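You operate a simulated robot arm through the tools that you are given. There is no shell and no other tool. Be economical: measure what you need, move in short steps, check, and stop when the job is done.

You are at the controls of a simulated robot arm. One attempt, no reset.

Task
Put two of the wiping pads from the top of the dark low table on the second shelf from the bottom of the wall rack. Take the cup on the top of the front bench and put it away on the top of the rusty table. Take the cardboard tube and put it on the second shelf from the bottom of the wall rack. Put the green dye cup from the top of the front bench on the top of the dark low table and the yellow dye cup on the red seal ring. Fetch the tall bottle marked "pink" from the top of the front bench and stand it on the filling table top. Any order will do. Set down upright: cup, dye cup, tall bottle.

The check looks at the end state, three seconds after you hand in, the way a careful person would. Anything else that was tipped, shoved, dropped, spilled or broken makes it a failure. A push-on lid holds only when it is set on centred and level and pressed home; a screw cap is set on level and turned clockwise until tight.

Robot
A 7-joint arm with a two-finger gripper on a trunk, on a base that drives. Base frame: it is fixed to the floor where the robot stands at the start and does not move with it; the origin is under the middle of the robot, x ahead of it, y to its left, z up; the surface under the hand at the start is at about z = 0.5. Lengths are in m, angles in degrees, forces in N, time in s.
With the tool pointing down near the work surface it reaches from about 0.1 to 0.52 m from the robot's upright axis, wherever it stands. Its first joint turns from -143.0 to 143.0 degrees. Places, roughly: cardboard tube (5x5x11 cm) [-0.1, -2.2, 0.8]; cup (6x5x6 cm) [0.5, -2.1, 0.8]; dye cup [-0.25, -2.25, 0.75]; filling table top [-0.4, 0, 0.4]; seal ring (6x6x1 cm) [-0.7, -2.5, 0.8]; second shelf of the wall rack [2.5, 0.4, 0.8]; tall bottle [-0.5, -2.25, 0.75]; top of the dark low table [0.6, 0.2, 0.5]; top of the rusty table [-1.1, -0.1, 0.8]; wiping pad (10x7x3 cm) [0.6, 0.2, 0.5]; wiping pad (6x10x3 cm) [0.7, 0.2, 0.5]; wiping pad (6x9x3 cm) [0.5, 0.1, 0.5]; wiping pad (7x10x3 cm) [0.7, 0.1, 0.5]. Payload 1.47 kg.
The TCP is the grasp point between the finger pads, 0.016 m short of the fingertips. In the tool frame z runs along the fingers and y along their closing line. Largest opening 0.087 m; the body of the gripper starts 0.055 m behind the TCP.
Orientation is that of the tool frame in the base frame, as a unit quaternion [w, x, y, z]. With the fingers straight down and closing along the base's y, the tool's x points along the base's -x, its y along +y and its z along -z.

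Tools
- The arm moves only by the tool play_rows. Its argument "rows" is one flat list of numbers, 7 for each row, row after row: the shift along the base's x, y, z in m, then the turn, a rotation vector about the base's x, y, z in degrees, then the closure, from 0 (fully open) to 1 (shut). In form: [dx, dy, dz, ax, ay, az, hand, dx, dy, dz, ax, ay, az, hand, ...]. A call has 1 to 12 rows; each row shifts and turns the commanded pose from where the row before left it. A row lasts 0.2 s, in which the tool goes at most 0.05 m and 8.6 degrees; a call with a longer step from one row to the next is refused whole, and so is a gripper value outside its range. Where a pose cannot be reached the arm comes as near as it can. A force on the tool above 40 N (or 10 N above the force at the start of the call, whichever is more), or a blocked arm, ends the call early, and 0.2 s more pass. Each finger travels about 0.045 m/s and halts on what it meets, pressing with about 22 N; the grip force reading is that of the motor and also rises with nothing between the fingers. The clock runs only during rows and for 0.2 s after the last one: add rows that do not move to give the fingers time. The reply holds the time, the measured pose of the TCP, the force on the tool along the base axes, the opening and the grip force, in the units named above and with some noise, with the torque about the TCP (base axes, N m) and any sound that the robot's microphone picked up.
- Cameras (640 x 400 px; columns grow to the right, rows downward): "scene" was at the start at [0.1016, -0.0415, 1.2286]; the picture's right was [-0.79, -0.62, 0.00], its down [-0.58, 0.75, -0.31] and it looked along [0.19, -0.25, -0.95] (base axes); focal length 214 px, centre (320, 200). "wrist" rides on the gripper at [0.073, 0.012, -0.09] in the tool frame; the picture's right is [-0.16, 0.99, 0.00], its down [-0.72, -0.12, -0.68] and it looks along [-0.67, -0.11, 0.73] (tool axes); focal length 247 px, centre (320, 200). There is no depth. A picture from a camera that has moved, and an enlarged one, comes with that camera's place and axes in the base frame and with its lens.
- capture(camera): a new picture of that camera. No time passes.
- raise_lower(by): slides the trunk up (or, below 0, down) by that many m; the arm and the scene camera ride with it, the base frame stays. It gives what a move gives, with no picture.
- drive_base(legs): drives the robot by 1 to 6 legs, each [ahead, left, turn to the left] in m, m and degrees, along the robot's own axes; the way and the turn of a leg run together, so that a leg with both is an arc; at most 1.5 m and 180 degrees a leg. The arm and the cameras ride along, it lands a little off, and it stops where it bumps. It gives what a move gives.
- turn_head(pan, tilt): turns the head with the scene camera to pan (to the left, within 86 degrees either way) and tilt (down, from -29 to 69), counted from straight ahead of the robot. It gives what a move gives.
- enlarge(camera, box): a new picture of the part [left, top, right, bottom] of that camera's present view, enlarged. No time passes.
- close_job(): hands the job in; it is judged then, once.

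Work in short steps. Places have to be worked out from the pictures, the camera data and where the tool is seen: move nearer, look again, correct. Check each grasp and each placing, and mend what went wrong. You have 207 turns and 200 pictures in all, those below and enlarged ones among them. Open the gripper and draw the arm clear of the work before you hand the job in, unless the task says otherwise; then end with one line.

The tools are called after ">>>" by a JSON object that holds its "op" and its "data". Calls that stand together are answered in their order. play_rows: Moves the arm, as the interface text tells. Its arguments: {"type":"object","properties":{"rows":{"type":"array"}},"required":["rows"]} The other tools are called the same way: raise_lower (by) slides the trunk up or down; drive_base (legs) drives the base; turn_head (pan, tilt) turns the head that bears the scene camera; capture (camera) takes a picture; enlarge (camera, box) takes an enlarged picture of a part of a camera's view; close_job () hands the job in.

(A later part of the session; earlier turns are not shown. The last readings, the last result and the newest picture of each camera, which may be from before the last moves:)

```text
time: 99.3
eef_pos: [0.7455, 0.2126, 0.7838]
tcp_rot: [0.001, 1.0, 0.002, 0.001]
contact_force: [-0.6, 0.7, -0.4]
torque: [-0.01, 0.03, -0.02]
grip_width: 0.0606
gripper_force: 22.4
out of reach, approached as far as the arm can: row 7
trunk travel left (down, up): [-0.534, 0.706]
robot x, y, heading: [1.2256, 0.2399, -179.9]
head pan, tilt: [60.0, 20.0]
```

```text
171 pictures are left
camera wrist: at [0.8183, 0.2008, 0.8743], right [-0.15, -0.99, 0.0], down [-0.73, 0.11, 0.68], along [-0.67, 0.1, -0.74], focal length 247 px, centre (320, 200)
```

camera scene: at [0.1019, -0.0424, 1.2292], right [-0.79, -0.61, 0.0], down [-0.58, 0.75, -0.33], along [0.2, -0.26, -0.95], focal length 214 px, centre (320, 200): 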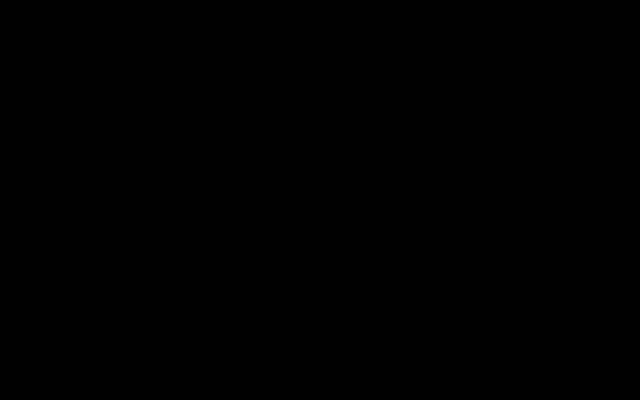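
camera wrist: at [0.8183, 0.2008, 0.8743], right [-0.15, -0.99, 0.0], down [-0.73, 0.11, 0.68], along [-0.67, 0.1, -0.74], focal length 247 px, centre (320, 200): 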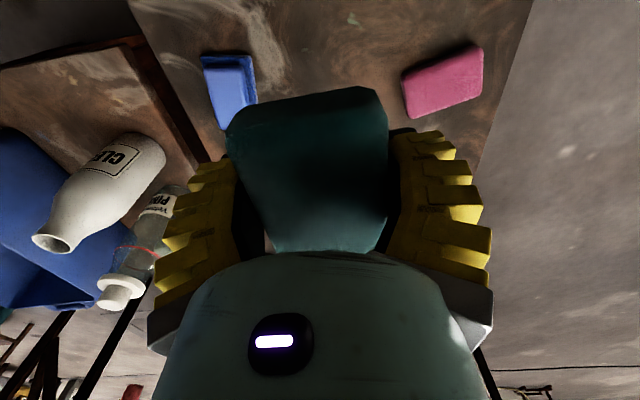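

Teal pad is held. Turn back to the rack, raise trunk, and assume the tilted posture with y≈0.45.

>>> {"op": "raise_lower", "data": {"by": 0.12}}

>>> {"op": "drive_base", "data": {"legs": [[0, 0, 180], [0, 0.15, 0]]}}

>>> {"op": "play_rows", "data": {"rows": [0.025, 0.005, 0, 0, -8, 0, 0.7, 0.025, 0.005, 0, 0, -8, 0, 0.7, 0.025, 0.005, 0, 0, -8, 0, 0.7, 0.025, 0.005, 0, 0, -8, 0, 0.7, 0.025, 0.005, 0, 0, -8, 0, 0.7, 0.025, 0.005, 0, 0, -8, 0, 0.7]}}

>>> {"op": "capture", "data": {"camera": "wrist"}}

```text
time: 100.8
eef_pos: [0.7463, 0.2143, 0.9045]
tcp_rot: [0.0, 1.0, 0.001, 0.001]
contact_force: [0.5, 0.8, 0.5]
torque: [-0.04, 0.0, -0.01]
grip_width: 0.0603
gripper_force: 22.5
trunk travel left (down, up): [-0.654, 0.586]
robot x, y, heading: [1.223, 0.2406, -179.9]
head pan, tilt: [60.0, 20.0]
```

```text
time: 109.5
eef_pos: [1.7053, 0.405, 0.9036]
tcp_rot: [-0.001, 0.008, 1.0, 0.0]
contact_force: [-0.3, 0.5, 0.0]
torque: [-0.01, 0.04, -0.04]
grip_width: 0.0598
gripper_force: 22.2
trunk travel left (down, up): [-0.654, 0.586]
robot x, y, heading: [1.2258, 0.3876, -1.1]
head pan, tilt: [60.0, 20.0]
```

```text
time: 110.9
eef_pos: [1.8434, 0.432, 0.9532]
tcp_rot: [0.319, 0.007, 0.948, 0.002]
contact_force: [0.5, 0.2, -0.3]
torque: [0.01, 0.01, 0.02]
grip_width: 0.0598
gripper_force: 21.9
out of reach, approached as far as the arm can: row 1, 2, 3
trunk travel left (down, up): [-0.654, 0.586]
robot x, y, heading: [1.2283, 0.3886, -0.9]
head pan, tilt: [60.0, 20.0]
```

```text
170 pictures are left
camera wrist: at [1.7297, 0.4443, 0.9812], right [0.14, 0.98, 0.11], down [0.17, -0.13, 0.98], along [0.98, -0.12, -0.18], focal length 247 px, centre (320, 200)
```

wrist: 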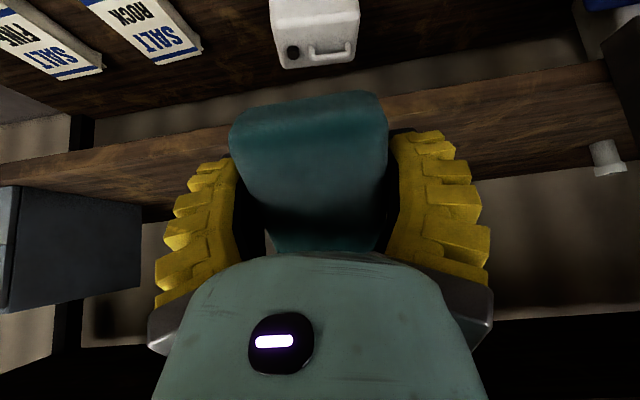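

Complete the posture (z 0.885, pitch −47°) and drive in.

>>> {"op": "play_rows", "data": {"rows": [0, 0.004, -0.02, 0, -5, 0, 0.7, 0, 0.004, -0.025, 0, -5, 0, 0.7, 0, 0.004, -0.02, 0, 0, 0, 0.7]}}

>>> {"op": "drive_base", "data": {"legs": [[0.39, 0, 0.8]]}}

>>> {"op": "capture", "data": {"camera": "wrist"}}

```text
time: 111.7
eef_pos: [1.8424, 0.444, 0.8878]
tcp_rot: [0.399, 0.007, 0.917, 0.003]
contact_force: [0.8, -0.5, -0.5]
torque: [-0.02, -0.01, 0.04]
grip_width: 0.0597
gripper_force: 22.0
trunk travel left (down, up): [-0.654, 0.586]
robot x, y, heading: [1.2266, 0.3887, -1.1]
head pan, tilt: [60.0, 20.0]
```

```text
time: 114.1
eef_pos: [2.2321, 0.448, 0.8877]
tcp_rot: [0.399, 0.0, 0.917, 0.006]
contact_force: [0.2, 0.7, 0.3]
torque: [0.01, -0.01, -0.01]
grip_width: 0.0598
gripper_force: 21.8
trunk travel left (down, up): [-0.654, 0.586]
robot x, y, heading: [1.6154, 0.3838, -0.1]
head pan, tilt: [60.0, 20.0]
```

```text
169 pictures are left
camera wrist: at [2.1159, 0.4589, 0.8964], right [0.1, 0.99, 0.13], down [0.0, -0.13, 0.99], along [0.99, -0.1, -0.01], focal length 247 px, centre (320, 200)
```

wrist: 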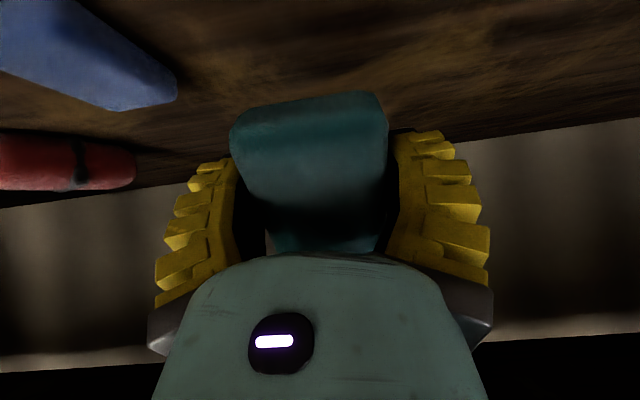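

Clear of the blue pad. Lower and flatten as before.

>>> {"op": "play_rows", "data": {"rows": [0, 0, -0.03, 0, 0, 0, 0.7, 0, 0, -0.02, 0, 0, 0, 0.7, 0, 0, -0.01, 0, 6, 0, 0.7, 0, 0, -0.01, 0, 8, 0, 0.7, 0, 0, 0, 0, 8, 0, 0.7, 0, 0, 0, 0, 6, 0, 0.7, 0, 0, -0.006, 0, 0, 0, 0.7]}}

```text
time: 115.7
eef_pos: [2.232, 0.4483, 0.8115]
tcp_rot: [0.164, 0.003, 0.986, 0.005]
contact_force: [0.4, -0.6, 0.3]
torque: [0.02, 0.01, -0.01]
grip_width: 0.0596
gripper_force: 22.0
trunk travel left (down, up): [-0.654, 0.586]
robot x, y, heading: [1.617, 0.3855, -0.0]
head pan, tilt: [60.0, 20.0]
```

>>> {"op": "play_rows", "data": {"rows": [0, 0, -0.006, 0, 0, 0, 0.7, 0, 0, -0.005, 0, 0, 0, 0.7]}}

```text
time: 116.3
eef_pos: [2.2334, 0.4482, 0.803]
tcp_rot: [0.167, 0.002, 0.986, 0.006]
contact_force: [-4.2, 0.2, 15.4]
torque: [-0.12, 0.6, 0.01]
grip_width: 0.0599
gripper_force: 21.8
trunk travel left (down, up): [-0.654, 0.586]
robot x, y, heading: [1.6145, 0.3842, -0.3]
head pan, tilt: [60.0, 20.0]
```

Contact with the shelf. Release and lift away.

>>> {"op": "play_rows", "data": {"rows": [0, 0, 0, 0, 0, 0, 0.4, 0, 0, 0, 0, 0, 0, 0, 0, 0, 0, 0, 0, 0, 0, 0, 0, 0.02, 0, -4, 0, 0, 0, 0, 0.03, 0, -8, 0, 0, 0, 0, 0.02, 0, -8, 0, 0, 0, 0, 0.02, 0, -8, 0, 0]}}

>>> {"op": "capture", "data": {"camera": "wrist"}}

```text
time: 117.9
eef_pos: [2.2314, 0.4472, 0.8905]
tcp_rot: [0.399, 0.001, 0.917, 0.006]
contact_force: [-0.1, -0.8, 0.0]
torque: [0.02, 0.02, 0.01]
grip_width: 0.0872
gripper_force: 0.1
trunk travel left (down, up): [-0.654, 0.586]
robot x, y, heading: [1.618, 0.3799, -0.0]
head pan, tilt: [60.0, 20.0]
```

```text
168 pictures are left
camera wrist: at [2.1151, 0.4586, 0.8983], right [0.1, 0.99, 0.13], down [-0.01, -0.13, 0.99], along [0.99, -0.1, -0.01], focal length 247 px, centre (320, 200)
```

wrist: 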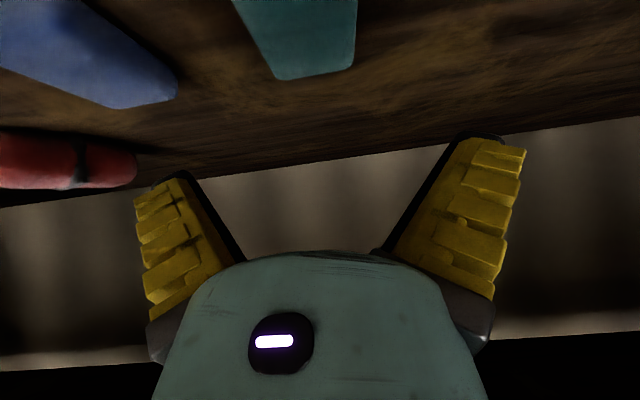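

Both pads are placed. Back away, fold the arm, and drive to the front bench.

>>> {"op": "drive_base", "data": {"legs": [[-0.37, 0, 0]]}}

>>> {"op": "play_rows", "data": {"rows": [-0.03, 0, 0.02, 0, 7.6, 0, 0, -0.03, 0, 0.02, 0, 7.6, 0, 0, -0.03, 0, 0.02, 0, 7.6, 0, 0, -0.03, 0, 0.02, 0, 7.6, 0, 0, -0.03, 0, 0, 0, 0, 0, 0, -0.03, 0, 0, 0, 0, 0, 0]}}

>>> {"op": "drive_base", "data": {"legs": [[0, -1.0, 0], [0, 0, -90], [0, -1.1, 0], [0.7, 0, 0]]}}

>>> {"op": "capture", "data": {"camera": "wrist"}}

```text
time: 120.3
eef_pos: [1.8637, 0.4503, 0.8896]
tcp_rot: [0.398, -0.001, 0.917, 0.006]
contact_force: [0.3, -1.1, -0.1]
torque: [0.02, -0.03, 0.01]
grip_width: 0.0871
gripper_force: 0.0
trunk travel left (down, up): [-0.654, 0.586]
robot x, y, heading: [1.2491, 0.3846, -0.2]
head pan, tilt: [60.0, 20.0]
```

```text
time: 121.7
eef_pos: [1.8303, 0.4585, 0.9227]
tcp_rot: [0.309, 0.002, 0.951, 0.004]
contact_force: [0.1, 0.7, -1.5]
torque: [0.05, 0.0, 0.0]
grip_width: 0.0869
gripper_force: 0.1
out of reach, approached as far as the arm can: row 2, 3, 4, 5, 6
trunk travel left (down, up): [-0.654, 0.586]
robot x, y, heading: [1.248, 0.3825, -0.3]
head pan, tilt: [60.0, 20.0]
```

```text
time: 139.4
eef_pos: [0.2173, -1.8982, 0.9237]
tcp_rot: [0.221, 0.676, 0.669, -0.216]
contact_force: [0.5, 0.5, -0.3]
torque: [0.0, 0.04, 0.0]
grip_width: 0.0872
gripper_force: 0.1
trunk travel left (down, up): [-0.654, 0.586]
robot x, y, heading: [0.1518, -1.3165, -90.2]
head pan, tilt: [60.0, 20.0]
```

```text
167 pictures are left
camera wrist: at [0.2298, -1.7877, 0.9535], right [0.99, -0.14, 0.1], down [-0.12, -0.18, 0.97], along [-0.11, -0.97, -0.2], focal length 247 px, centre (320, 200)
```

wrist: 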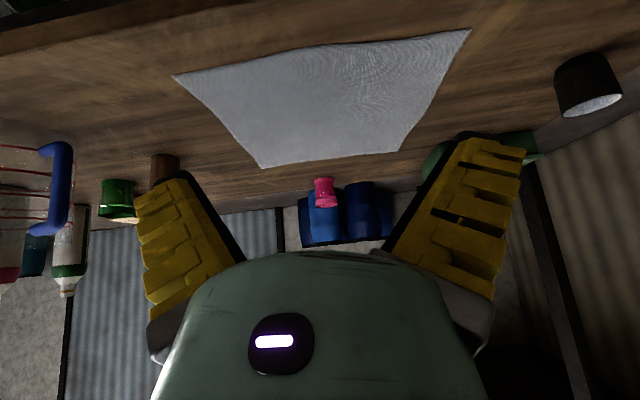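

I see the tube, green dye cup, bottles to the left, and the dark cup at right. Shift to −x to view the left group.

>>> {"op": "drive_base", "data": {"legs": [[0, -0.5, 0]]}}

>>> {"op": "capture", "data": {"camera": "wrist"}}

```text
time: 142.3
eef_pos: [-0.2786, -1.8953, 0.9227]
tcp_rot: [0.221, 0.676, 0.669, -0.217]
contact_force: [-0.5, -0.4, -0.3]
torque: [0.0, 0.0, 0.02]
grip_width: 0.0871
gripper_force: 0.0
trunk travel left (down, up): [-0.654, 0.586]
robot x, y, heading: [-0.3442, -1.3125, -90.3]
head pan, tilt: [60.0, 20.0]
```

```text
166 pictures are left
camera wrist: at [-0.2663, -1.7848, 0.9535], right [0.99, -0.14, 0.1], down [-0.12, -0.19, 0.97], along [-0.11, -0.97, -0.2], focal length 247 px, centre (320, 200)
```

wrist: 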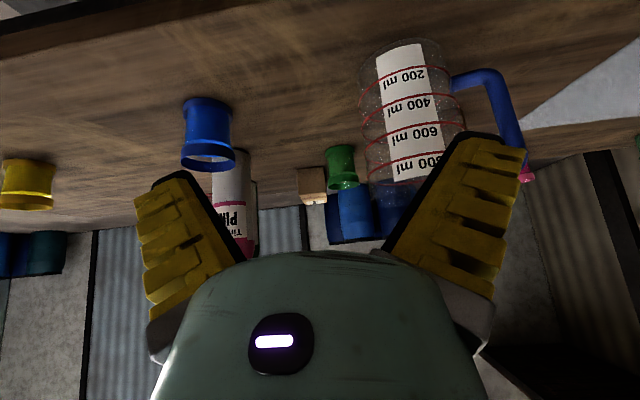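

Green cup triangulates to (−0.268, −2.25, 0.796). Raise and shift further to see yellow cup, pink bottle and the seal ring.

>>> {"op": "raise_lower", "data": {"by": 0.2}}

>>> {"op": "drive_base", "data": {"legs": [[0, -0.3, 0]]}}

>>> {"op": "capture", "data": {"camera": "wrist"}}

```text
time: 144.5
eef_pos: [-0.2781, -1.8958, 1.1227]
tcp_rot: [0.221, 0.676, 0.669, -0.217]
contact_force: [0.4, -0.2, 1.4]
torque: [0.01, 0.0, -0.01]
grip_width: 0.0871
gripper_force: 0.1
trunk travel left (down, up): [-0.854, 0.386]
robot x, y, heading: [-0.3482, -1.3119, -90.3]
head pan, tilt: [60.0, 20.0]
```

```text
time: 146.5
eef_pos: [-0.5748, -1.8937, 1.1238]
tcp_rot: [0.222, 0.675, 0.67, -0.216]
contact_force: [0.8, -0.3, -0.6]
torque: [-0.02, 0.0, 0.01]
grip_width: 0.0873
gripper_force: 0.1
trunk travel left (down, up): [-0.854, 0.386]
robot x, y, heading: [-0.6442, -1.3124, -90.4]
head pan, tilt: [60.0, 20.0]
```

```text
165 pictures are left
camera wrist: at [-0.5621, -1.7833, 1.1535], right [0.99, -0.13, 0.1], down [-0.12, -0.19, 0.97], along [-0.11, -0.97, -0.2], focal length 247 px, centre (320, 200)
```

wrist: 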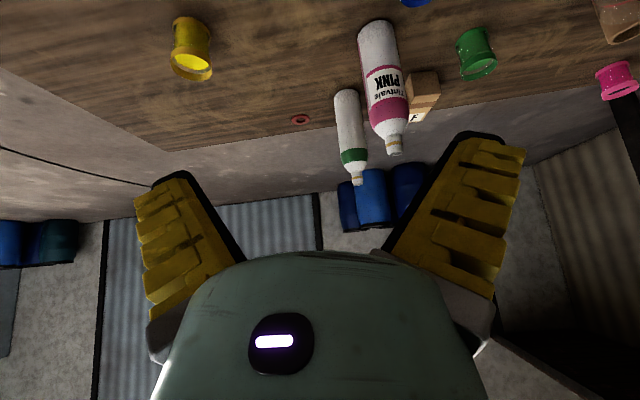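

Good view: yellow cup, red ring, two tall bottles. Enlarge to read labels.

>>> {"op": "enlarge", "data": {"camera": "wrist", "box": [270, 0, 510, 200]}}

```text
2.00 times, centred on (390, 100) of wrist
camera zoom: at [-0.5621, -1.7833, 1.1535], right [0.99, -0.13, 0.1], down [-0.12, -0.19, 0.97], along [-0.11, -0.97, -0.2], focal length 494 px, centre (180, 400)
```

zoom: 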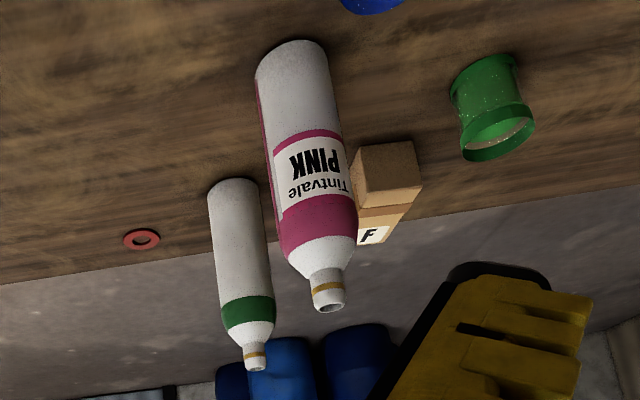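

PINK bottle at about (−0.47, −2.19), yellow cup (−0.796, −2.115), red ring (−0.674, −2.446, near the back edge). Plan: take yellow cup from the front, place on ring from behind the bench. Align over the cup.

>>> {"op": "drive_base", "data": {"legs": [[0, -0.22, 0.4], [0.2, 0, 0]]}}

>>> {"op": "play_rows", "data": {"rows": [0, 0.015, 0, -8, 0, 0, 0, 0, 0.015, 0, -8, 0, 0, 0]}}

>>> {"op": "capture", "data": {"camera": "wrist"}}

```text
time: 149.4
eef_pos: [-0.7866, -2.0947, 1.1237]
tcp_rot: [0.222, 0.672, 0.673, -0.215]
contact_force: [0.0, 0.2, -0.2]
torque: [0.02, -0.01, 0.03]
grip_width: 0.087
gripper_force: 0.0
trunk travel left (down, up): [-0.854, 0.386]
robot x, y, heading: [-0.864, -1.5147, -89.4]
head pan, tilt: [60.0, 20.0]
```

```text
time: 150.0
eef_pos: [-0.785, -2.0792, 1.1088]
tcp_rot: [0.268, 0.656, 0.655, -0.263]
contact_force: [0.1, -0.2, -0.3]
torque: [-0.01, 0.0, -0.02]
grip_width: 0.087
gripper_force: 0.1
out of reach, approached as far as the arm can: row 1, 2
trunk travel left (down, up): [-0.854, 0.386]
robot x, y, heading: [-0.8646, -1.5111, -89.9]
head pan, tilt: [60.0, 20.0]
```

```text
163 pictures are left
camera wrist: at [-0.7739, -1.9651, 1.1235], right [0.99, -0.11, 0.12], down [-0.12, -0.05, 0.99], along [-0.11, -0.99, -0.06], focal length 247 px, centre (320, 200)
```

wrist: 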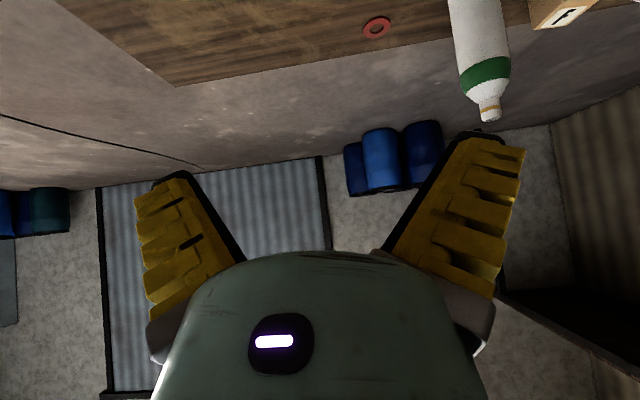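

Wrong sense; rotate the other way (+x) to bring the tool nearer vertical.

>>> {"op": "play_rows", "data": {"rows": [0, 0, -0.02, 8, 0, 0, 0, 0, 0, -0.02, 8, 0, 0, 0, 0, 0, -0.02, 8, 0, 0, 0]}}

>>> {"op": "capture", "data": {"camera": "wrist"}}

```text
time: 150.8
eef_pos: [-0.7849, -2.0798, 1.0492]
tcp_rot: [0.125, 0.697, 0.695, -0.121]
contact_force: [0.4, -0.1, 0.2]
torque: [0.0, 0.02, -0.04]
grip_width: 0.0873
gripper_force: 0.0
trunk travel left (down, up): [-0.854, 0.386]
robot x, y, heading: [-0.8634, -1.5138, -89.9]
head pan, tilt: [60.0, 20.0]
```

```text
162 pictures are left
camera wrist: at [-0.774, -1.9807, 1.1098], right [0.99, -0.15, 0.06], down [-0.12, -0.45, 0.89], along [-0.11, -0.88, -0.46], focal length 247 px, centre (320, 200)
```

wrist: 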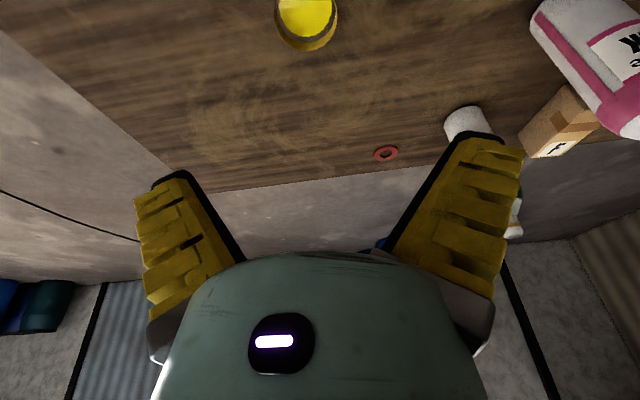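

Rim centre ≈(−0.790, −2.111). Align and lower the trunk partway.

>>> {"op": "play_rows", "data": {"rows": [-0.005, -0.032, 0, 0, 0, 0, 0]}}

>>> {"op": "raise_lower", "data": {"by": -0.14}}

>>> {"op": "capture", "data": {"camera": "wrist"}}

```text
time: 151.2
eef_pos: [-0.7905, -2.1087, 1.0499]
tcp_rot: [0.124, 0.697, 0.696, -0.12]
contact_force: [0.4, 0.8, -0.4]
torque: [-0.04, 0.04, -0.06]
grip_width: 0.0868
gripper_force: 0.0
trunk travel left (down, up): [-0.854, 0.386]
robot x, y, heading: [-0.8642, -1.5135, -90.0]
head pan, tilt: [60.0, 20.0]
```

```text
time: 152.9
eef_pos: [-0.7893, -2.1105, 0.9096]
tcp_rot: [0.125, 0.696, 0.697, -0.12]
contact_force: [0.0, -1.0, 0.7]
torque: [0.0, 0.0, 0.02]
grip_width: 0.087
gripper_force: 0.2
trunk travel left (down, up): [-0.714, 0.526]
robot x, y, heading: [-0.8626, -1.5143, -89.8]
head pan, tilt: [60.0, 20.0]
```

```text
161 pictures are left
camera wrist: at [-0.7788, -2.012, 0.9695], right [0.99, -0.15, 0.06], down [-0.12, -0.45, 0.89], along [-0.1, -0.88, -0.46], focal length 247 px, centre (320, 200)
```

wrist: 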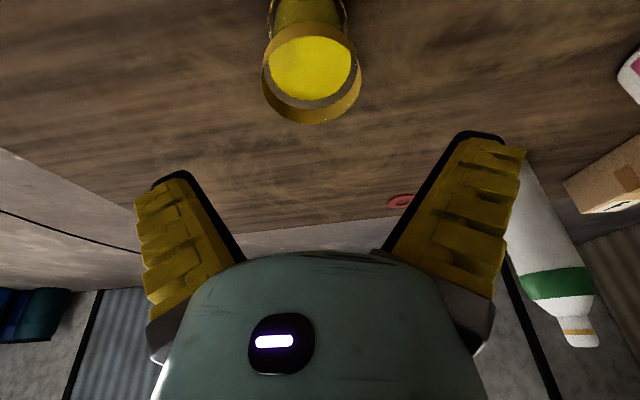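

Cup centred between the fingers (x −0.790, y −2.11). Descend to z≈0.81.

>>> {"op": "play_rows", "data": {"rows": [-0.001, 0, -0.035, 0, 0, 0, 0, 0, 0, -0.03, 0, 0, 0, 0, 0, 0, -0.03, 0, 0, 0, 0]}}

>>> {"op": "capture", "data": {"camera": "wrist"}}

```text
time: 153.7
eef_pos: [-0.7899, -2.1107, 0.8145]
tcp_rot: [0.125, 0.697, 0.696, -0.12]
contact_force: [1.1, -1.2, 0.2]
torque: [0.0, 0.02, 0.0]
grip_width: 0.0871
gripper_force: 0.0
trunk travel left (down, up): [-0.714, 0.526]
robot x, y, heading: [-0.864, -1.515, -89.8]
head pan, tilt: [60.0, 20.0]
```

```text
160 pictures are left
camera wrist: at [-0.7801, -2.0121, 0.8742], right [0.99, -0.15, 0.06], down [-0.12, -0.45, 0.89], along [-0.11, -0.88, -0.46], focal length 247 px, centre (320, 200)
```

wrist: 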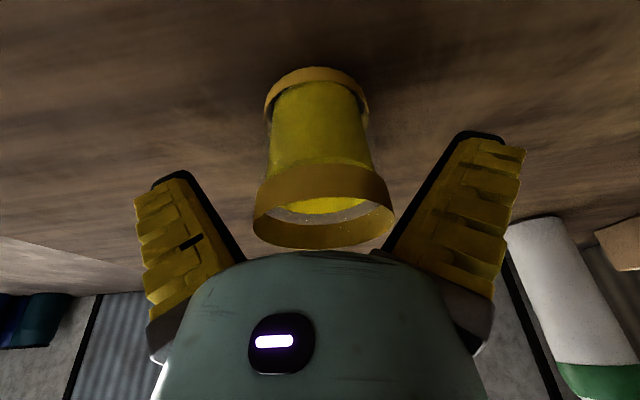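

Cup spans z 0.755–0.83. Lower 25 mm to the waist and close.

>>> {"op": "play_rows", "data": {"rows": [0, 0, -0.025, 0, 0, 0, 0, 0, 0, 0, 0, 0, 0, 0.2, 0, 0, 0, 0, 0, 0, 0.4, 0, 0, 0, 0, 0, 0, 0.5, 0, 0, 0, 0, 0, 0, 0.6, 0, 0, 0, 0, 0, 0, 0.6]}}

>>> {"op": "capture", "data": {"camera": "wrist"}}

```text
time: 154.3
eef_pos: [-0.7902, -2.1171, 0.7951]
tcp_rot: [0.131, 0.696, 0.694, -0.126]
contact_force: [-0.4, 8.1, 27.7]
torque: [0.2, 0.05, -0.05]
grip_width: 0.0697
gripper_force: 12.2
trunk travel left (down, up): [-0.714, 0.526]
robot x, y, heading: [-0.8581, -1.5144, -89.7]
head pan, tilt: [60.0, 20.0]
stopped in row 3: the force on the tool passed its limit at 43 N (the readings are from after the stop); the commanded pose is now the measured one
```

```text
159 pictures are left
camera wrist: at [-0.78, -2.0174, 0.8527], right [0.99, -0.15, 0.06], down [-0.12, -0.43, 0.89], along [-0.11, -0.89, -0.44], focal length 247 px, centre (320, 200)
```

wrist: 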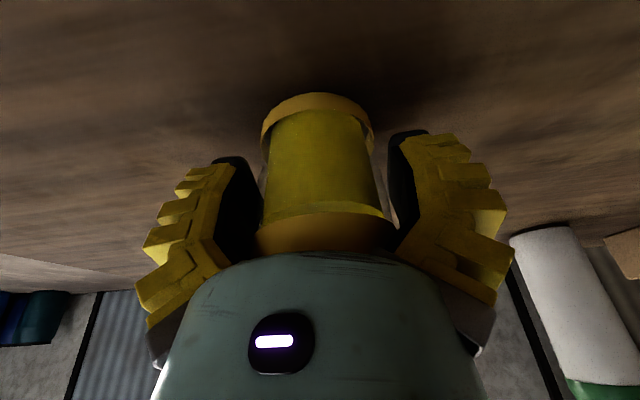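

Force rose — the palm is near the rim. Raise 1 cm and close.

>>> {"op": "play_rows", "data": {"rows": [0, 0.006, 0.01, 0, 0, 0, 0.2, 0, 0, 0, 0, 0, 0, 0.4, 0, 0, 0, 0, 0, 0, 0.5, 0, 0, 0, 0, 0, 0, 0.6, 0, 0, 0, 0, 0, 0, 0.6]}}

>>> {"op": "capture", "data": {"camera": "wrist"}}

```text
time: 155.5
eef_pos: [-0.7912, -2.1062, 0.801]
tcp_rot: [0.128, 0.697, 0.694, -0.124]
contact_force: [-0.8, 0.5, -1.4]
torque: [0.03, -0.02, 0.02]
grip_width: 0.0622
gripper_force: 22.2
trunk travel left (down, up): [-0.714, 0.526]
robot x, y, heading: [-0.8611, -1.5145, -89.9]
head pan, tilt: [60.0, 20.0]
```

```text
158 pictures are left
camera wrist: at [-0.7799, -2.0081, 0.8605], right [0.99, -0.15, 0.06], down [-0.12, -0.44, 0.89], along [-0.11, -0.89, -0.45], focal length 247 px, centre (320, 200)
```

wrist: 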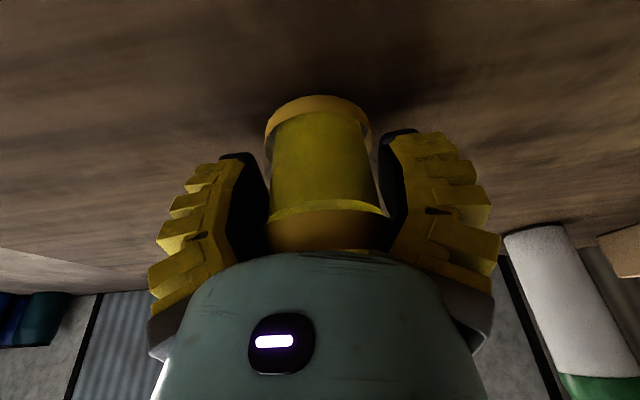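

Gripped on the rim band at 0.062. Lift gently with the trunk and check.

>>> {"op": "raise_lower", "data": {"by": 0.06}}

>>> {"op": "capture", "data": {"camera": "wrist"}}

```text
time: 156.5
eef_pos: [-0.7915, -2.1063, 0.8619]
tcp_rot: [0.128, 0.697, 0.694, -0.124]
contact_force: [-0.2, -0.2, -1.4]
torque: [0.01, -0.01, -0.02]
grip_width: 0.062
gripper_force: 22.0
trunk travel left (down, up): [-0.774, 0.466]
robot x, y, heading: [-0.8653, -1.5142, -89.6]
head pan, tilt: [60.0, 20.0]
```

```text
157 pictures are left
camera wrist: at [-0.7801, -2.0078, 0.9203], right [0.99, -0.15, 0.06], down [-0.12, -0.44, 0.89], along [-0.11, -0.89, -0.45], focal length 247 px, centre (320, 200)
```

wrist: 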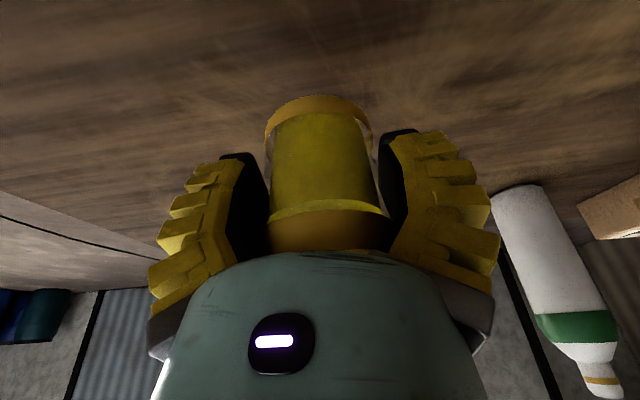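

Held firmly. Raise, back away, and drive round the left end to behind the bench.

>>> {"op": "raise_lower", "data": {"by": 0.08}}

>>> {"op": "drive_base", "data": {"legs": [[-0.35, 0, 0], [0, -0.95, 0]]}}

>>> {"op": "capture", "data": {"camera": "wrist"}}

```text
time: 157.7
eef_pos: [-0.791, -2.1063, 0.9421]
tcp_rot: [0.128, 0.698, 0.694, -0.124]
contact_force: [0.0, -0.1, -2.0]
torque: [-0.03, 0.0, 0.05]
grip_width: 0.0618
gripper_force: 22.2
trunk travel left (down, up): [-0.854, 0.386]
robot x, y, heading: [-0.8622, -1.5113, -89.5]
head pan, tilt: [60.0, 20.0]
```

```text
time: 164.5
eef_pos: [-1.7385, -1.7646, 0.94]
tcp_rot: [0.128, 0.696, 0.696, -0.124]
contact_force: [-1.5, -0.2, -1.3]
torque: [0.03, 0.01, -0.02]
grip_width: 0.0608
gripper_force: 22.0
trunk travel left (down, up): [-0.854, 0.386]
robot x, y, heading: [-1.8095, -1.1716, -89.7]
head pan, tilt: [60.0, 20.0]
```

```text
156 pictures are left
camera wrist: at [-1.7288, -1.6663, 1.0005], right [0.99, -0.15, 0.06], down [-0.12, -0.44, 0.89], along [-0.1, -0.89, -0.45], focal length 247 px, centre (320, 200)
```

wrist: 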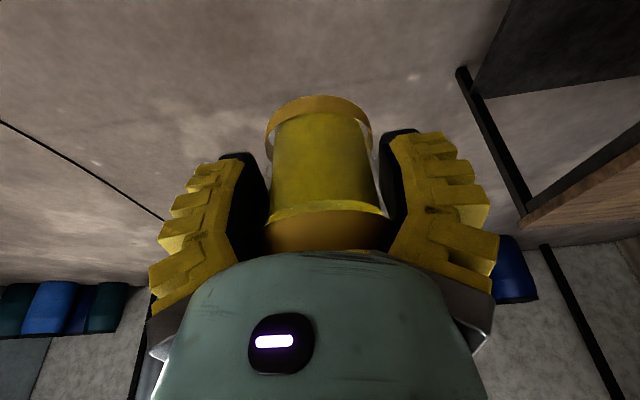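

Path is clear. Drive down past the bench, turn to face +y, and slide in behind.

>>> {"op": "drive_base", "data": {"legs": [[1.0, 0, 0], [1.1, 0, 0], [0, 0, 179.7], [0, 1.0, 0]]}}

>>> {"op": "capture", "data": {"camera": "wrist"}}

```text
time: 187.1
eef_pos: [-2.8879, -2.6862, 0.9406]
tcp_rot: [-0.123, 0.697, -0.695, -0.128]
contact_force: [1.0, -1.1, -1.4]
torque: [-0.01, 0.01, -0.01]
grip_width: 0.0595
gripper_force: 21.7
trunk travel left (down, up): [-0.854, 0.386]
robot x, y, heading: [-2.8142, -3.2782, 90.8]
head pan, tilt: [60.0, 20.0]
```

```text
155 pictures are left
camera wrist: at [-2.8993, -2.7862, 1.0005], right [-0.99, 0.14, 0.06], down [0.12, 0.44, 0.89], along [0.1, 0.89, -0.45], focal length 247 px, centre (320, 200)
```

wrist: 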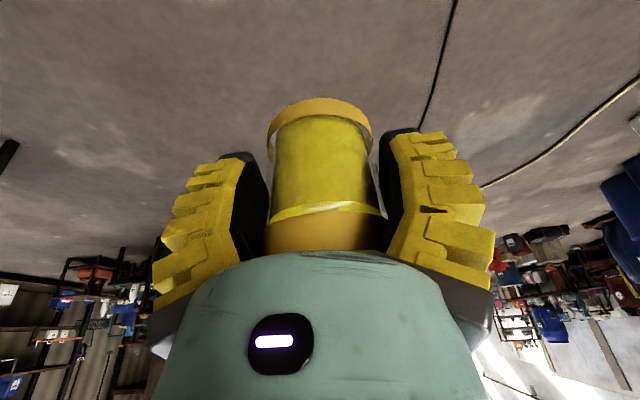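

I slid the wrong way (left is −x here). Drive right 2.2 m.

>>> {"op": "drive_base", "data": {"legs": [[0, -1.1, -0.4], [0, -1.09, -0.4]]}}

>>> {"op": "capture", "data": {"camera": "wrist"}}

```text
time: 197.9
eef_pos: [-0.6884, -2.6783, 0.9418]
tcp_rot: [0.124, -0.692, 0.7, 0.128]
contact_force: [-0.9, 0.0, -2.3]
torque: [-0.03, -0.01, -0.01]
grip_width: 0.0591
gripper_force: 22.2
trunk travel left (down, up): [-0.854, 0.386]
robot x, y, heading: [-0.62, -3.2733, 89.7]
head pan, tilt: [60.0, 20.0]
```

```text
154 pictures are left
camera wrist: at [-0.7015, -2.7792, 1.0005], right [-0.99, 0.16, 0.06], down [0.13, 0.44, 0.89], along [0.11, 0.88, -0.45], focal length 247 px, centre (320, 200)
```

wrist: 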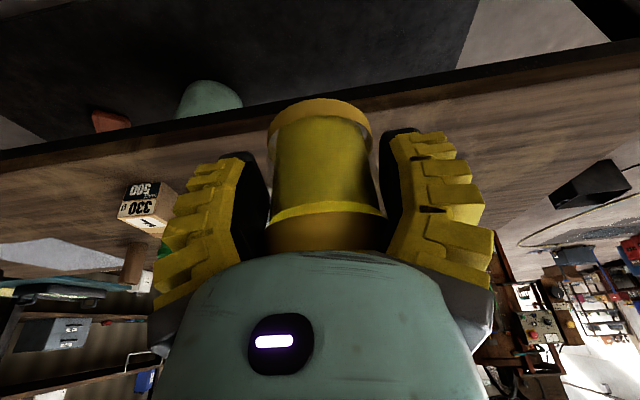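

The cup hides the ring. Raise the trunk 0.25 so the ring appears above the cup in the picture.

>>> {"op": "raise_lower", "data": {"by": 0.27}}

>>> {"op": "capture", "data": {"camera": "wrist"}}

```text
time: 200.7
eef_pos: [-0.689, -2.6791, 1.212]
tcp_rot: [0.124, -0.691, 0.701, 0.127]
contact_force: [-0.8, 0.2, -0.7]
torque: [-0.05, -0.02, -0.02]
grip_width: 0.0589
gripper_force: 21.2
trunk travel left (down, up): [-1.124, 0.116]
robot x, y, heading: [-0.6198, -3.2738, 89.7]
head pan, tilt: [60.0, 20.0]
```

```text
153 pictures are left
camera wrist: at [-0.7015, -2.7792, 1.2704], right [-0.99, 0.16, 0.06], down [0.13, 0.44, 0.89], along [0.11, 0.88, -0.45], focal length 247 px, centre (320, 200)
```

wrist: 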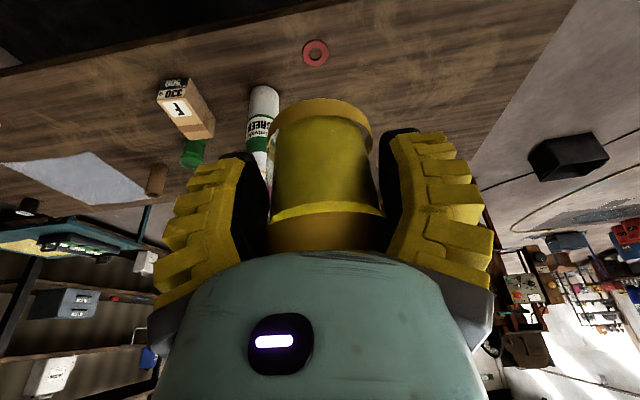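

Ring at (−0.675, −2.457) from both views. Drive ahead 0.2 m and lower the trunk back.

>>> {"op": "drive_base", "data": {"legs": [[0.2, 0, 0]]}}

>>> {"op": "raise_lower", "data": {"by": -0.27}}

>>> {"op": "capture", "data": {"camera": "wrist"}}

```text
time: 202.3
eef_pos: [-0.6861, -2.4799, 1.2117]
tcp_rot: [0.124, -0.692, 0.7, 0.127]
contact_force: [0.1, 1.0, -2.1]
torque: [0.02, -0.02, 0.03]
grip_width: 0.0589
gripper_force: 22.0
trunk travel left (down, up): [-1.124, 0.116]
robot x, y, heading: [-0.6202, -3.0711, 89.9]
head pan, tilt: [60.0, 20.0]
```

```text
time: 205.0
eef_pos: [-0.6872, -2.479, 0.9419]
tcp_rot: [0.125, -0.691, 0.7, 0.128]
contact_force: [0.3, -0.9, -1.2]
torque: [-0.03, -0.01, -0.03]
grip_width: 0.0589
gripper_force: 21.9
trunk travel left (down, up): [-0.854, 0.386]
robot x, y, heading: [-0.6194, -3.073, 89.8]
head pan, tilt: [60.0, 20.0]
```

```text
152 pictures are left
camera wrist: at [-0.7001, -2.5786, 1.0006], right [-0.99, 0.16, 0.06], down [0.13, 0.44, 0.89], along [0.12, 0.88, -0.45], focal length 247 px, centre (320, 200)
```

wrist: 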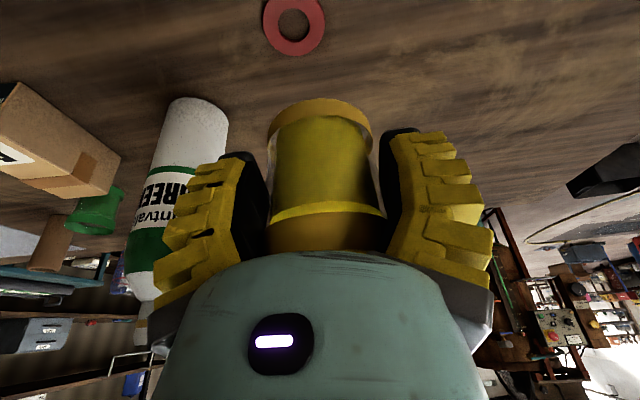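

Ring now clearly at (−0.671, −2.456). Align cup over it and lower.

>>> {"op": "play_rows", "data": {"rows": [0.018, 0.019, 0, 0, 0, 0, 0.6, 0, 0, 0, 0, 0, 0, 0.6]}}

>>> {"op": "raise_lower", "data": {"by": -0.11}}

>>> {"op": "capture", "data": {"camera": "wrist"}}

```text
time: 205.6
eef_pos: [-0.6692, -2.4588, 0.9406]
tcp_rot: [0.125, -0.692, 0.7, 0.127]
contact_force: [-0.5, 0.3, -1.2]
torque: [-0.04, -0.02, 0.01]
grip_width: 0.059
gripper_force: 21.4
trunk travel left (down, up): [-0.854, 0.386]
robot x, y, heading: [-0.6226, -3.0709, 90.0]
head pan, tilt: [60.0, 20.0]
```

```text
time: 207.1
eef_pos: [-0.6697, -2.4593, 0.8317]
tcp_rot: [0.124, -0.691, 0.7, 0.127]
contact_force: [-1.2, -0.3, -1.9]
torque: [-0.03, 0.01, 0.0]
grip_width: 0.059
gripper_force: 21.8
trunk travel left (down, up): [-0.744, 0.496]
robot x, y, heading: [-0.6219, -3.0733, 89.9]
head pan, tilt: [60.0, 20.0]
```

```text
151 pictures are left
camera wrist: at [-0.6819, -2.5594, 0.8908], right [-0.98, 0.16, 0.06], down [0.13, 0.44, 0.89], along [0.12, 0.88, -0.45], focal length 247 px, centre (320, 200)
```

wrist: 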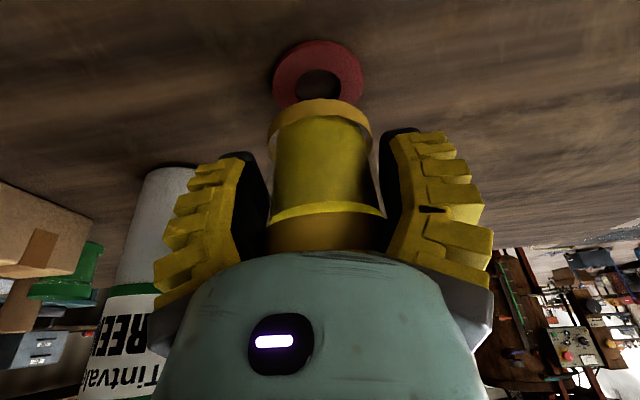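

Cup lines up over the ring. Descend gently to contact.

>>> {"op": "play_rows", "data": {"rows": [0, -0.002, -0.007, 0, 0, 0, 0.6, 0, 0, -0.005, 0, 0, 0, 0.6, 0, 0, -0.003, 0, 0, 0, 0.6]}}

>>> {"op": "capture", "data": {"camera": "wrist"}}

```text
time: 207.9
eef_pos: [-0.6698, -2.4608, 0.8172]
tcp_rot: [0.125, -0.691, 0.7, 0.127]
contact_force: [0.6, 0.1, -2.5]
torque: [-0.03, -0.01, 0.01]
grip_width: 0.0588
gripper_force: 22.2
trunk travel left (down, up): [-0.744, 0.496]
robot x, y, heading: [-0.6199, -3.073, 90.0]
head pan, tilt: [60.0, 20.0]
```

```text
150 pictures are left
camera wrist: at [-0.6823, -2.5619, 0.8757], right [-0.99, 0.16, 0.06], down [0.13, 0.44, 0.89], along [0.12, 0.88, -0.45], focal length 247 px, centre (320, 200)
```

wrist: 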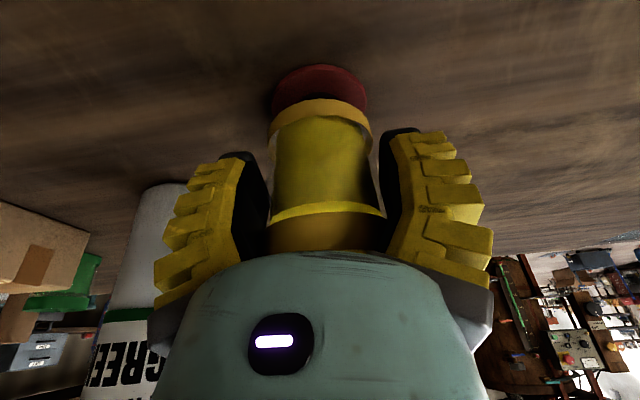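

Still a small gap; continue down in small steps.

>>> {"op": "play_rows", "data": {"rows": [0, 0, -0.003, 0, 0, 0, 0.6, 0, 0, -0.003, 0, 0, 0, 0.6]}}

```text
time: 208.5
eef_pos: [-0.6699, -2.4612, 0.8104]
tcp_rot: [0.125, -0.691, 0.7, 0.128]
contact_force: [0.4, -0.2, -1.1]
torque: [-0.05, -0.02, 0.02]
grip_width: 0.0587
gripper_force: 21.6
trunk travel left (down, up): [-0.744, 0.496]
robot x, y, heading: [-0.6187, -3.0721, 89.9]
head pan, tilt: [60.0, 20.0]
```

>>> {"op": "play_rows", "data": {"rows": [0, 0, -0.003, 0, 0, 0, 0.6, 0, 0, -0.002, 0, 0, 0, 0.6]}}

>>> {"op": "capture", "data": {"camera": "wrist"}}

```text
time: 209.1
eef_pos: [-0.6692, -2.4608, 0.8054]
tcp_rot: [0.124, -0.692, 0.7, 0.127]
contact_force: [-0.5, -0.1, -2.1]
torque: [0.0, -0.01, 0.04]
grip_width: 0.0588
gripper_force: 22.4
trunk travel left (down, up): [-0.744, 0.496]
robot x, y, heading: [-0.6203, -3.0743, 89.6]
head pan, tilt: [60.0, 20.0]
```

```text
149 pictures are left
camera wrist: at [-0.6821, -2.5619, 0.8645], right [-0.99, 0.16, 0.06], down [0.13, 0.44, 0.89], along [0.12, 0.88, -0.45], focal length 247 px, centre (320, 200)
```

wrist: 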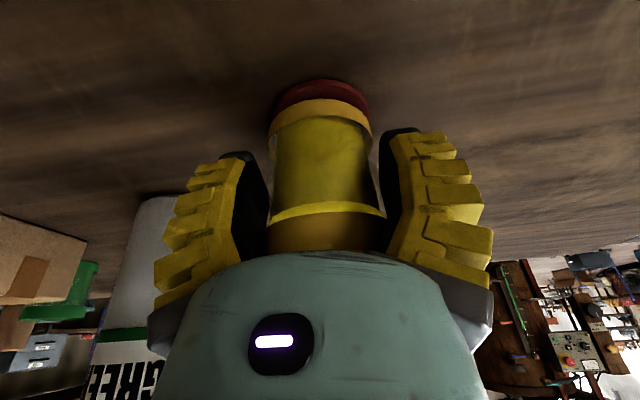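

>>> {"op": "play_rows", "data": {"rows": [0, 0, -0.003, 0, 0, 0, 0.6, 0, 0, -0.002, 0, 0, 0, 0.6]}}

```text
time: 209.7
eef_pos: [-0.6699, -2.4595, 0.8021]
tcp_rot: [0.126, -0.691, 0.7, 0.129]
contact_force: [2.3, -3.1, 14.3]
torque: [0.29, -0.03, -0.02]
grip_width: 0.0593
gripper_force: 22.1
trunk travel left (down, up): [-0.744, 0.496]
robot x, y, heading: [-0.6223, -3.0701, 89.9]
head pan, tilt: [60.0, 20.0]
```

Contact (14 N). Relax 1 mm and open, then retreat upward.

>>> {"op": "play_rows", "data": {"rows": [0, 0, 0.001, 0, 0, 0, 0.5, 0, 0, 0, 0, 0, 0, 0.35, 0, 0, 0, 0, 0, 0, 0.1, 0, 0, 0, 0, 0, 0, 0, 0, 0, 0, 0, 0, 0, 0]}}

>>> {"op": "capture", "data": {"camera": "wrist"}}

```text
time: 210.9
eef_pos: [-0.6694, -2.4617, 0.802]
tcp_rot: [0.124, -0.691, 0.7, 0.127]
contact_force: [-0.6, 0.5, 0.9]
torque: [0.02, 0.0, 0.01]
grip_width: 0.0868
gripper_force: 0.2
trunk travel left (down, up): [-0.744, 0.496]
robot x, y, heading: [-0.6202, -3.0726, 89.5]
head pan, tilt: [60.0, 20.0]
```

```text
148 pictures are left
camera wrist: at [-0.6825, -2.5617, 0.8607], right [-0.99, 0.16, 0.06], down [0.13, 0.44, 0.89], along [0.11, 0.88, -0.45], focal length 247 px, centre (320, 200)
```

wrist: 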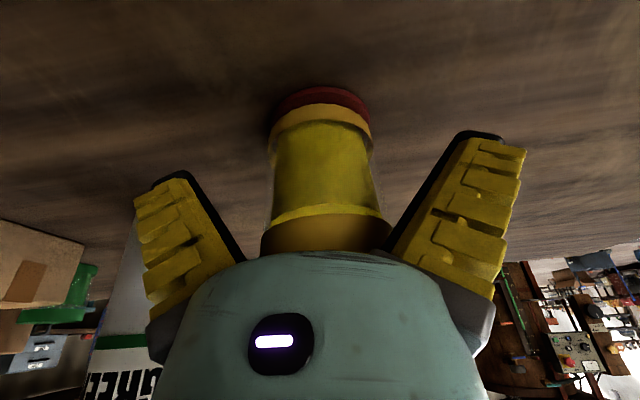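

Cup stands on the ring. Lift up and check.

>>> {"op": "play_rows", "data": {"rows": [0, 0, 0.02, 0, 0, 0, 0, 0, 0, 0.04, 0, 0, 0, 0, 0, 0, 0.04, 0, 0, 0, 0]}}

>>> {"op": "raise_lower", "data": {"by": 0.15}}

>>> {"op": "capture", "data": {"camera": "wrist"}}

```text
time: 211.7
eef_pos: [-0.6691, -2.4614, 0.9031]
tcp_rot: [0.125, -0.692, 0.7, 0.127]
contact_force: [0.7, 0.0, -0.1]
torque: [0.01, -0.01, 0.03]
grip_width: 0.0871
gripper_force: 0.0
trunk travel left (down, up): [-0.744, 0.496]
robot x, y, heading: [-0.6206, -3.0715, 89.6]
head pan, tilt: [60.0, 20.0]
```

```text
time: 213.4
eef_pos: [-0.6674, -2.4612, 1.0528]
tcp_rot: [0.124, -0.692, 0.7, 0.128]
contact_force: [0.2, 0.3, 0.8]
torque: [0.03, -0.02, -0.03]
grip_width: 0.087
gripper_force: 0.0
trunk travel left (down, up): [-0.894, 0.346]
robot x, y, heading: [-0.6202, -3.0721, 89.9]
head pan, tilt: [60.0, 20.0]
```

```text
147 pictures are left
camera wrist: at [-0.6821, -2.5622, 1.1114], right [-0.99, 0.16, 0.06], down [0.13, 0.44, 0.89], along [0.12, 0.88, -0.45], focal length 247 px, centre (320, 200)
```

wrist: 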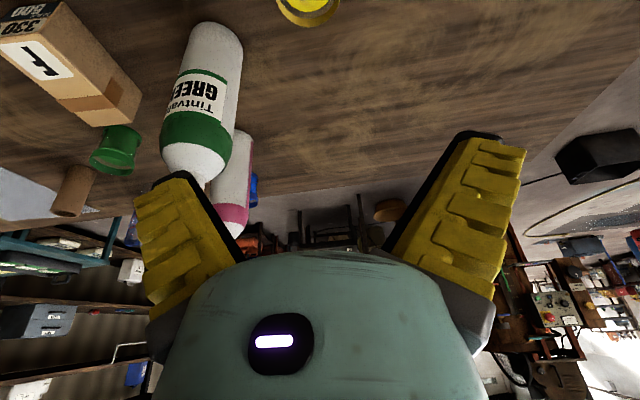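

Yellow cup done. Next the green dye cup at (−0.264, −2.254), also from behind. Back off slightly, shift right 0.4, then ahead.

>>> {"op": "drive_base", "data": {"legs": [[-0.1, 0, 0], [0, -0.4, 0], [0.2, 0, 0]]}}

>>> {"op": "capture", "data": {"camera": "wrist"}}

```text
time: 217.8
eef_pos: [-0.2752, -2.3651, 1.0533]
tcp_rot: [0.124, -0.692, 0.7, 0.127]
contact_force: [-0.2, -0.5, 0.5]
torque: [0.01, 0.01, -0.02]
grip_width: 0.0869
gripper_force: 0.1
trunk travel left (down, up): [-0.894, 0.346]
robot x, y, heading: [-0.2251, -2.9758, 90.0]
head pan, tilt: [60.0, 20.0]
```

```text
146 pictures are left
camera wrist: at [-0.288, -2.4658, 1.1114], right [-0.99, 0.16, 0.06], down [0.13, 0.44, 0.89], along [0.11, 0.88, -0.45], focal length 247 px, centre (320, 200)
```

wrist: 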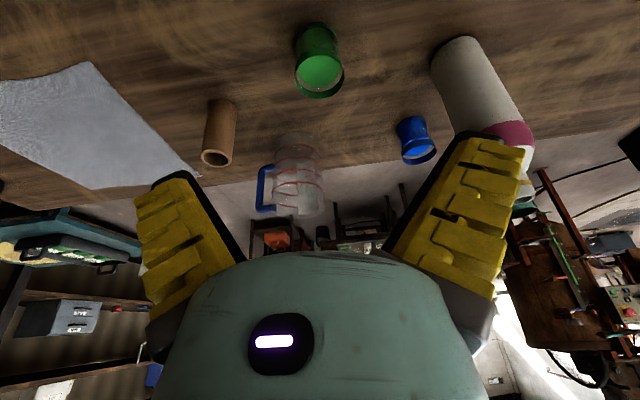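

Green cup centre ≈(−0.275, −2.261); x already matches. Advance and lower.

>>> {"op": "drive_base", "data": {"legs": [[0.06, 0, 0]]}}

>>> {"op": "raise_lower", "data": {"by": -0.14}}

>>> {"op": "play_rows", "data": {"rows": [0, 0.024, 0, 0, 0, 0, 0, 0, 0.024, 0, 0, 0, 0, 0]}}

>>> {"op": "capture", "data": {"camera": "wrist"}}

```text
time: 218.8
eef_pos: [-0.2751, -2.3055, 1.0526]
tcp_rot: [0.124, -0.692, 0.699, 0.127]
contact_force: [0.6, -0.6, -0.1]
torque: [-0.01, -0.02, -0.02]
grip_width: 0.087
gripper_force: 0.0
trunk travel left (down, up): [-0.894, 0.346]
robot x, y, heading: [-0.2291, -2.9169, 90.0]
head pan, tilt: [60.0, 20.0]
```

```text
time: 220.5
eef_pos: [-0.2755, -2.3045, 0.9133]
tcp_rot: [0.124, -0.692, 0.699, 0.128]
contact_force: [1.3, -0.3, -0.6]
torque: [-0.03, 0.03, 0.0]
grip_width: 0.0872
gripper_force: 0.2
trunk travel left (down, up): [-0.754, 0.486]
robot x, y, heading: [-0.2253, -2.915, 89.7]
head pan, tilt: [60.0, 20.0]
```

```text
time: 221.1
eef_pos: [-0.2761, -2.2574, 0.911]
tcp_rot: [0.123, -0.693, 0.699, 0.127]
contact_force: [0.5, -0.1, 0.9]
torque: [0.0, -0.01, -0.03]
grip_width: 0.0871
gripper_force: 0.0
trunk travel left (down, up): [-0.754, 0.486]
robot x, y, heading: [-0.2251, -2.9176, 89.9]
head pan, tilt: [60.0, 20.0]
```

```text
145 pictures are left
camera wrist: at [-0.2888, -2.3584, 0.9707], right [-0.99, 0.16, 0.06], down [0.13, 0.44, 0.89], along [0.11, 0.88, -0.45], focal length 247 px, centre (320, 200)
```

wrist: 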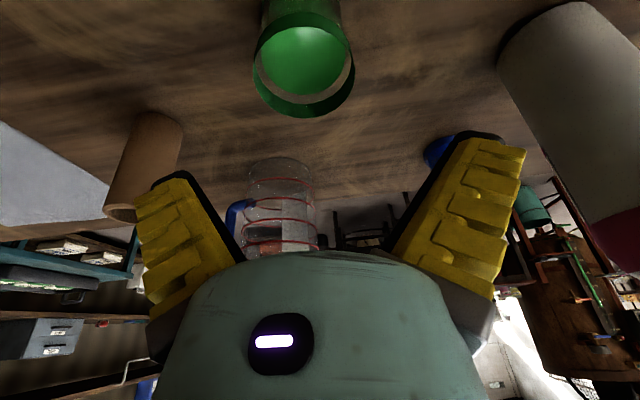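

Shift 4 mm and descend to z≈0.803, then close.

>>> {"op": "play_rows", "data": {"rows": [0.004, 0, -0.035, 0, 0, 0, 0, 0, 0, -0.035, 0, 0, 0, 0, 0, 0, -0.03, 0, 0, 0, 0]}}

>>> {"op": "capture", "data": {"camera": "wrist"}}

```text
time: 221.9
eef_pos: [-0.2699, -2.2561, 0.8127]
tcp_rot: [0.125, -0.69, 0.701, 0.128]
contact_force: [-0.5, -0.1, 0.2]
torque: [-0.03, -0.02, 0.01]
grip_width: 0.0872
gripper_force: 0.1
trunk travel left (down, up): [-0.754, 0.486]
robot x, y, heading: [-0.2286, -2.9201, 89.9]
head pan, tilt: [60.0, 20.0]
```

```text
144 pictures are left
camera wrist: at [-0.2825, -2.3573, 0.8712], right [-0.99, 0.16, 0.06], down [0.13, 0.44, 0.89], along [0.12, 0.89, -0.45], focal length 247 px, centre (320, 200)
```

wrist: 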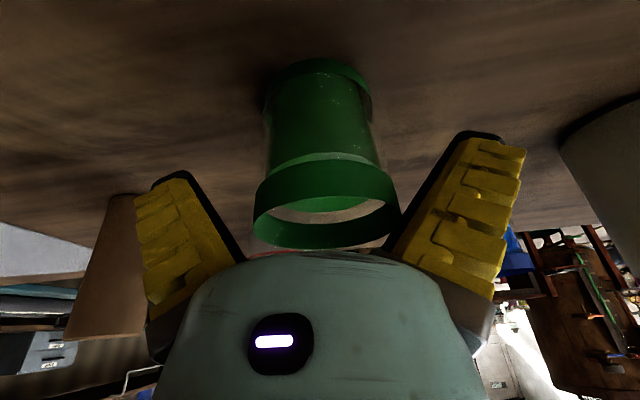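

Well centred. Lower 11 mm and close.

>>> {"op": "play_rows", "data": {"rows": [0, 0, -0.011, 0, 0, 0, 0, 0, 0, 0, 0, 0, 0, 0.2, 0, 0, 0, 0, 0, 0, 0.4, 0, 0, 0, 0, 0, 0, 0.5, 0, 0, 0, 0, 0, 0, 0.6, 0, 0, 0, 0, 0, 0, 0.6, 0, 0, 0, 0, 0, 0, 0.6]}}

>>> {"op": "raise_lower", "data": {"by": 0.06}}

>>> {"op": "capture", "data": {"camera": "wrist"}}

```text
time: 223.5
eef_pos: [-0.27, -2.2588, 0.8008]
tcp_rot: [0.125, -0.692, 0.699, 0.128]
contact_force: [1.0, 0.2, -0.2]
torque: [0.0, 0.06, -0.02]
grip_width: 0.067
gripper_force: 21.9
trunk travel left (down, up): [-0.754, 0.486]
robot x, y, heading: [-0.2258, -2.9172, 90.0]
head pan, tilt: [60.0, 20.0]
```

```text
time: 224.5
eef_pos: [-0.2712, -2.2593, 0.861]
tcp_rot: [0.123, -0.692, 0.7, 0.127]
contact_force: [0.0, -0.8, -1.1]
torque: [-0.01, 0.03, 0.0]
grip_width: 0.0672
gripper_force: 21.8
trunk travel left (down, up): [-0.814, 0.426]
robot x, y, heading: [-0.2269, -2.9157, 89.9]
head pan, tilt: [60.0, 20.0]
```

```text
143 pictures are left
camera wrist: at [-0.2834, -2.3593, 0.9199], right [-0.99, 0.16, 0.06], down [0.13, 0.44, 0.89], along [0.11, 0.88, -0.45], focal length 247 px, centre (320, 200)
```

wrist: 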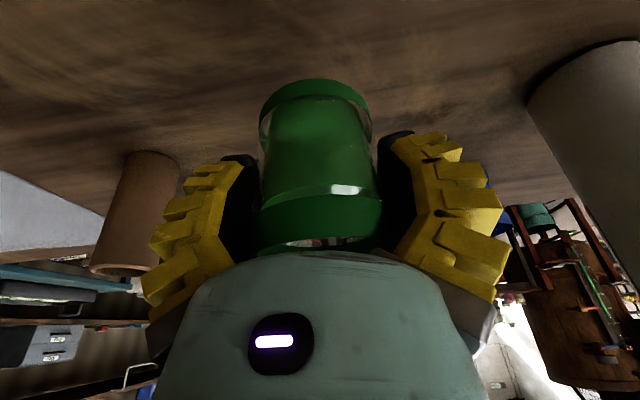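

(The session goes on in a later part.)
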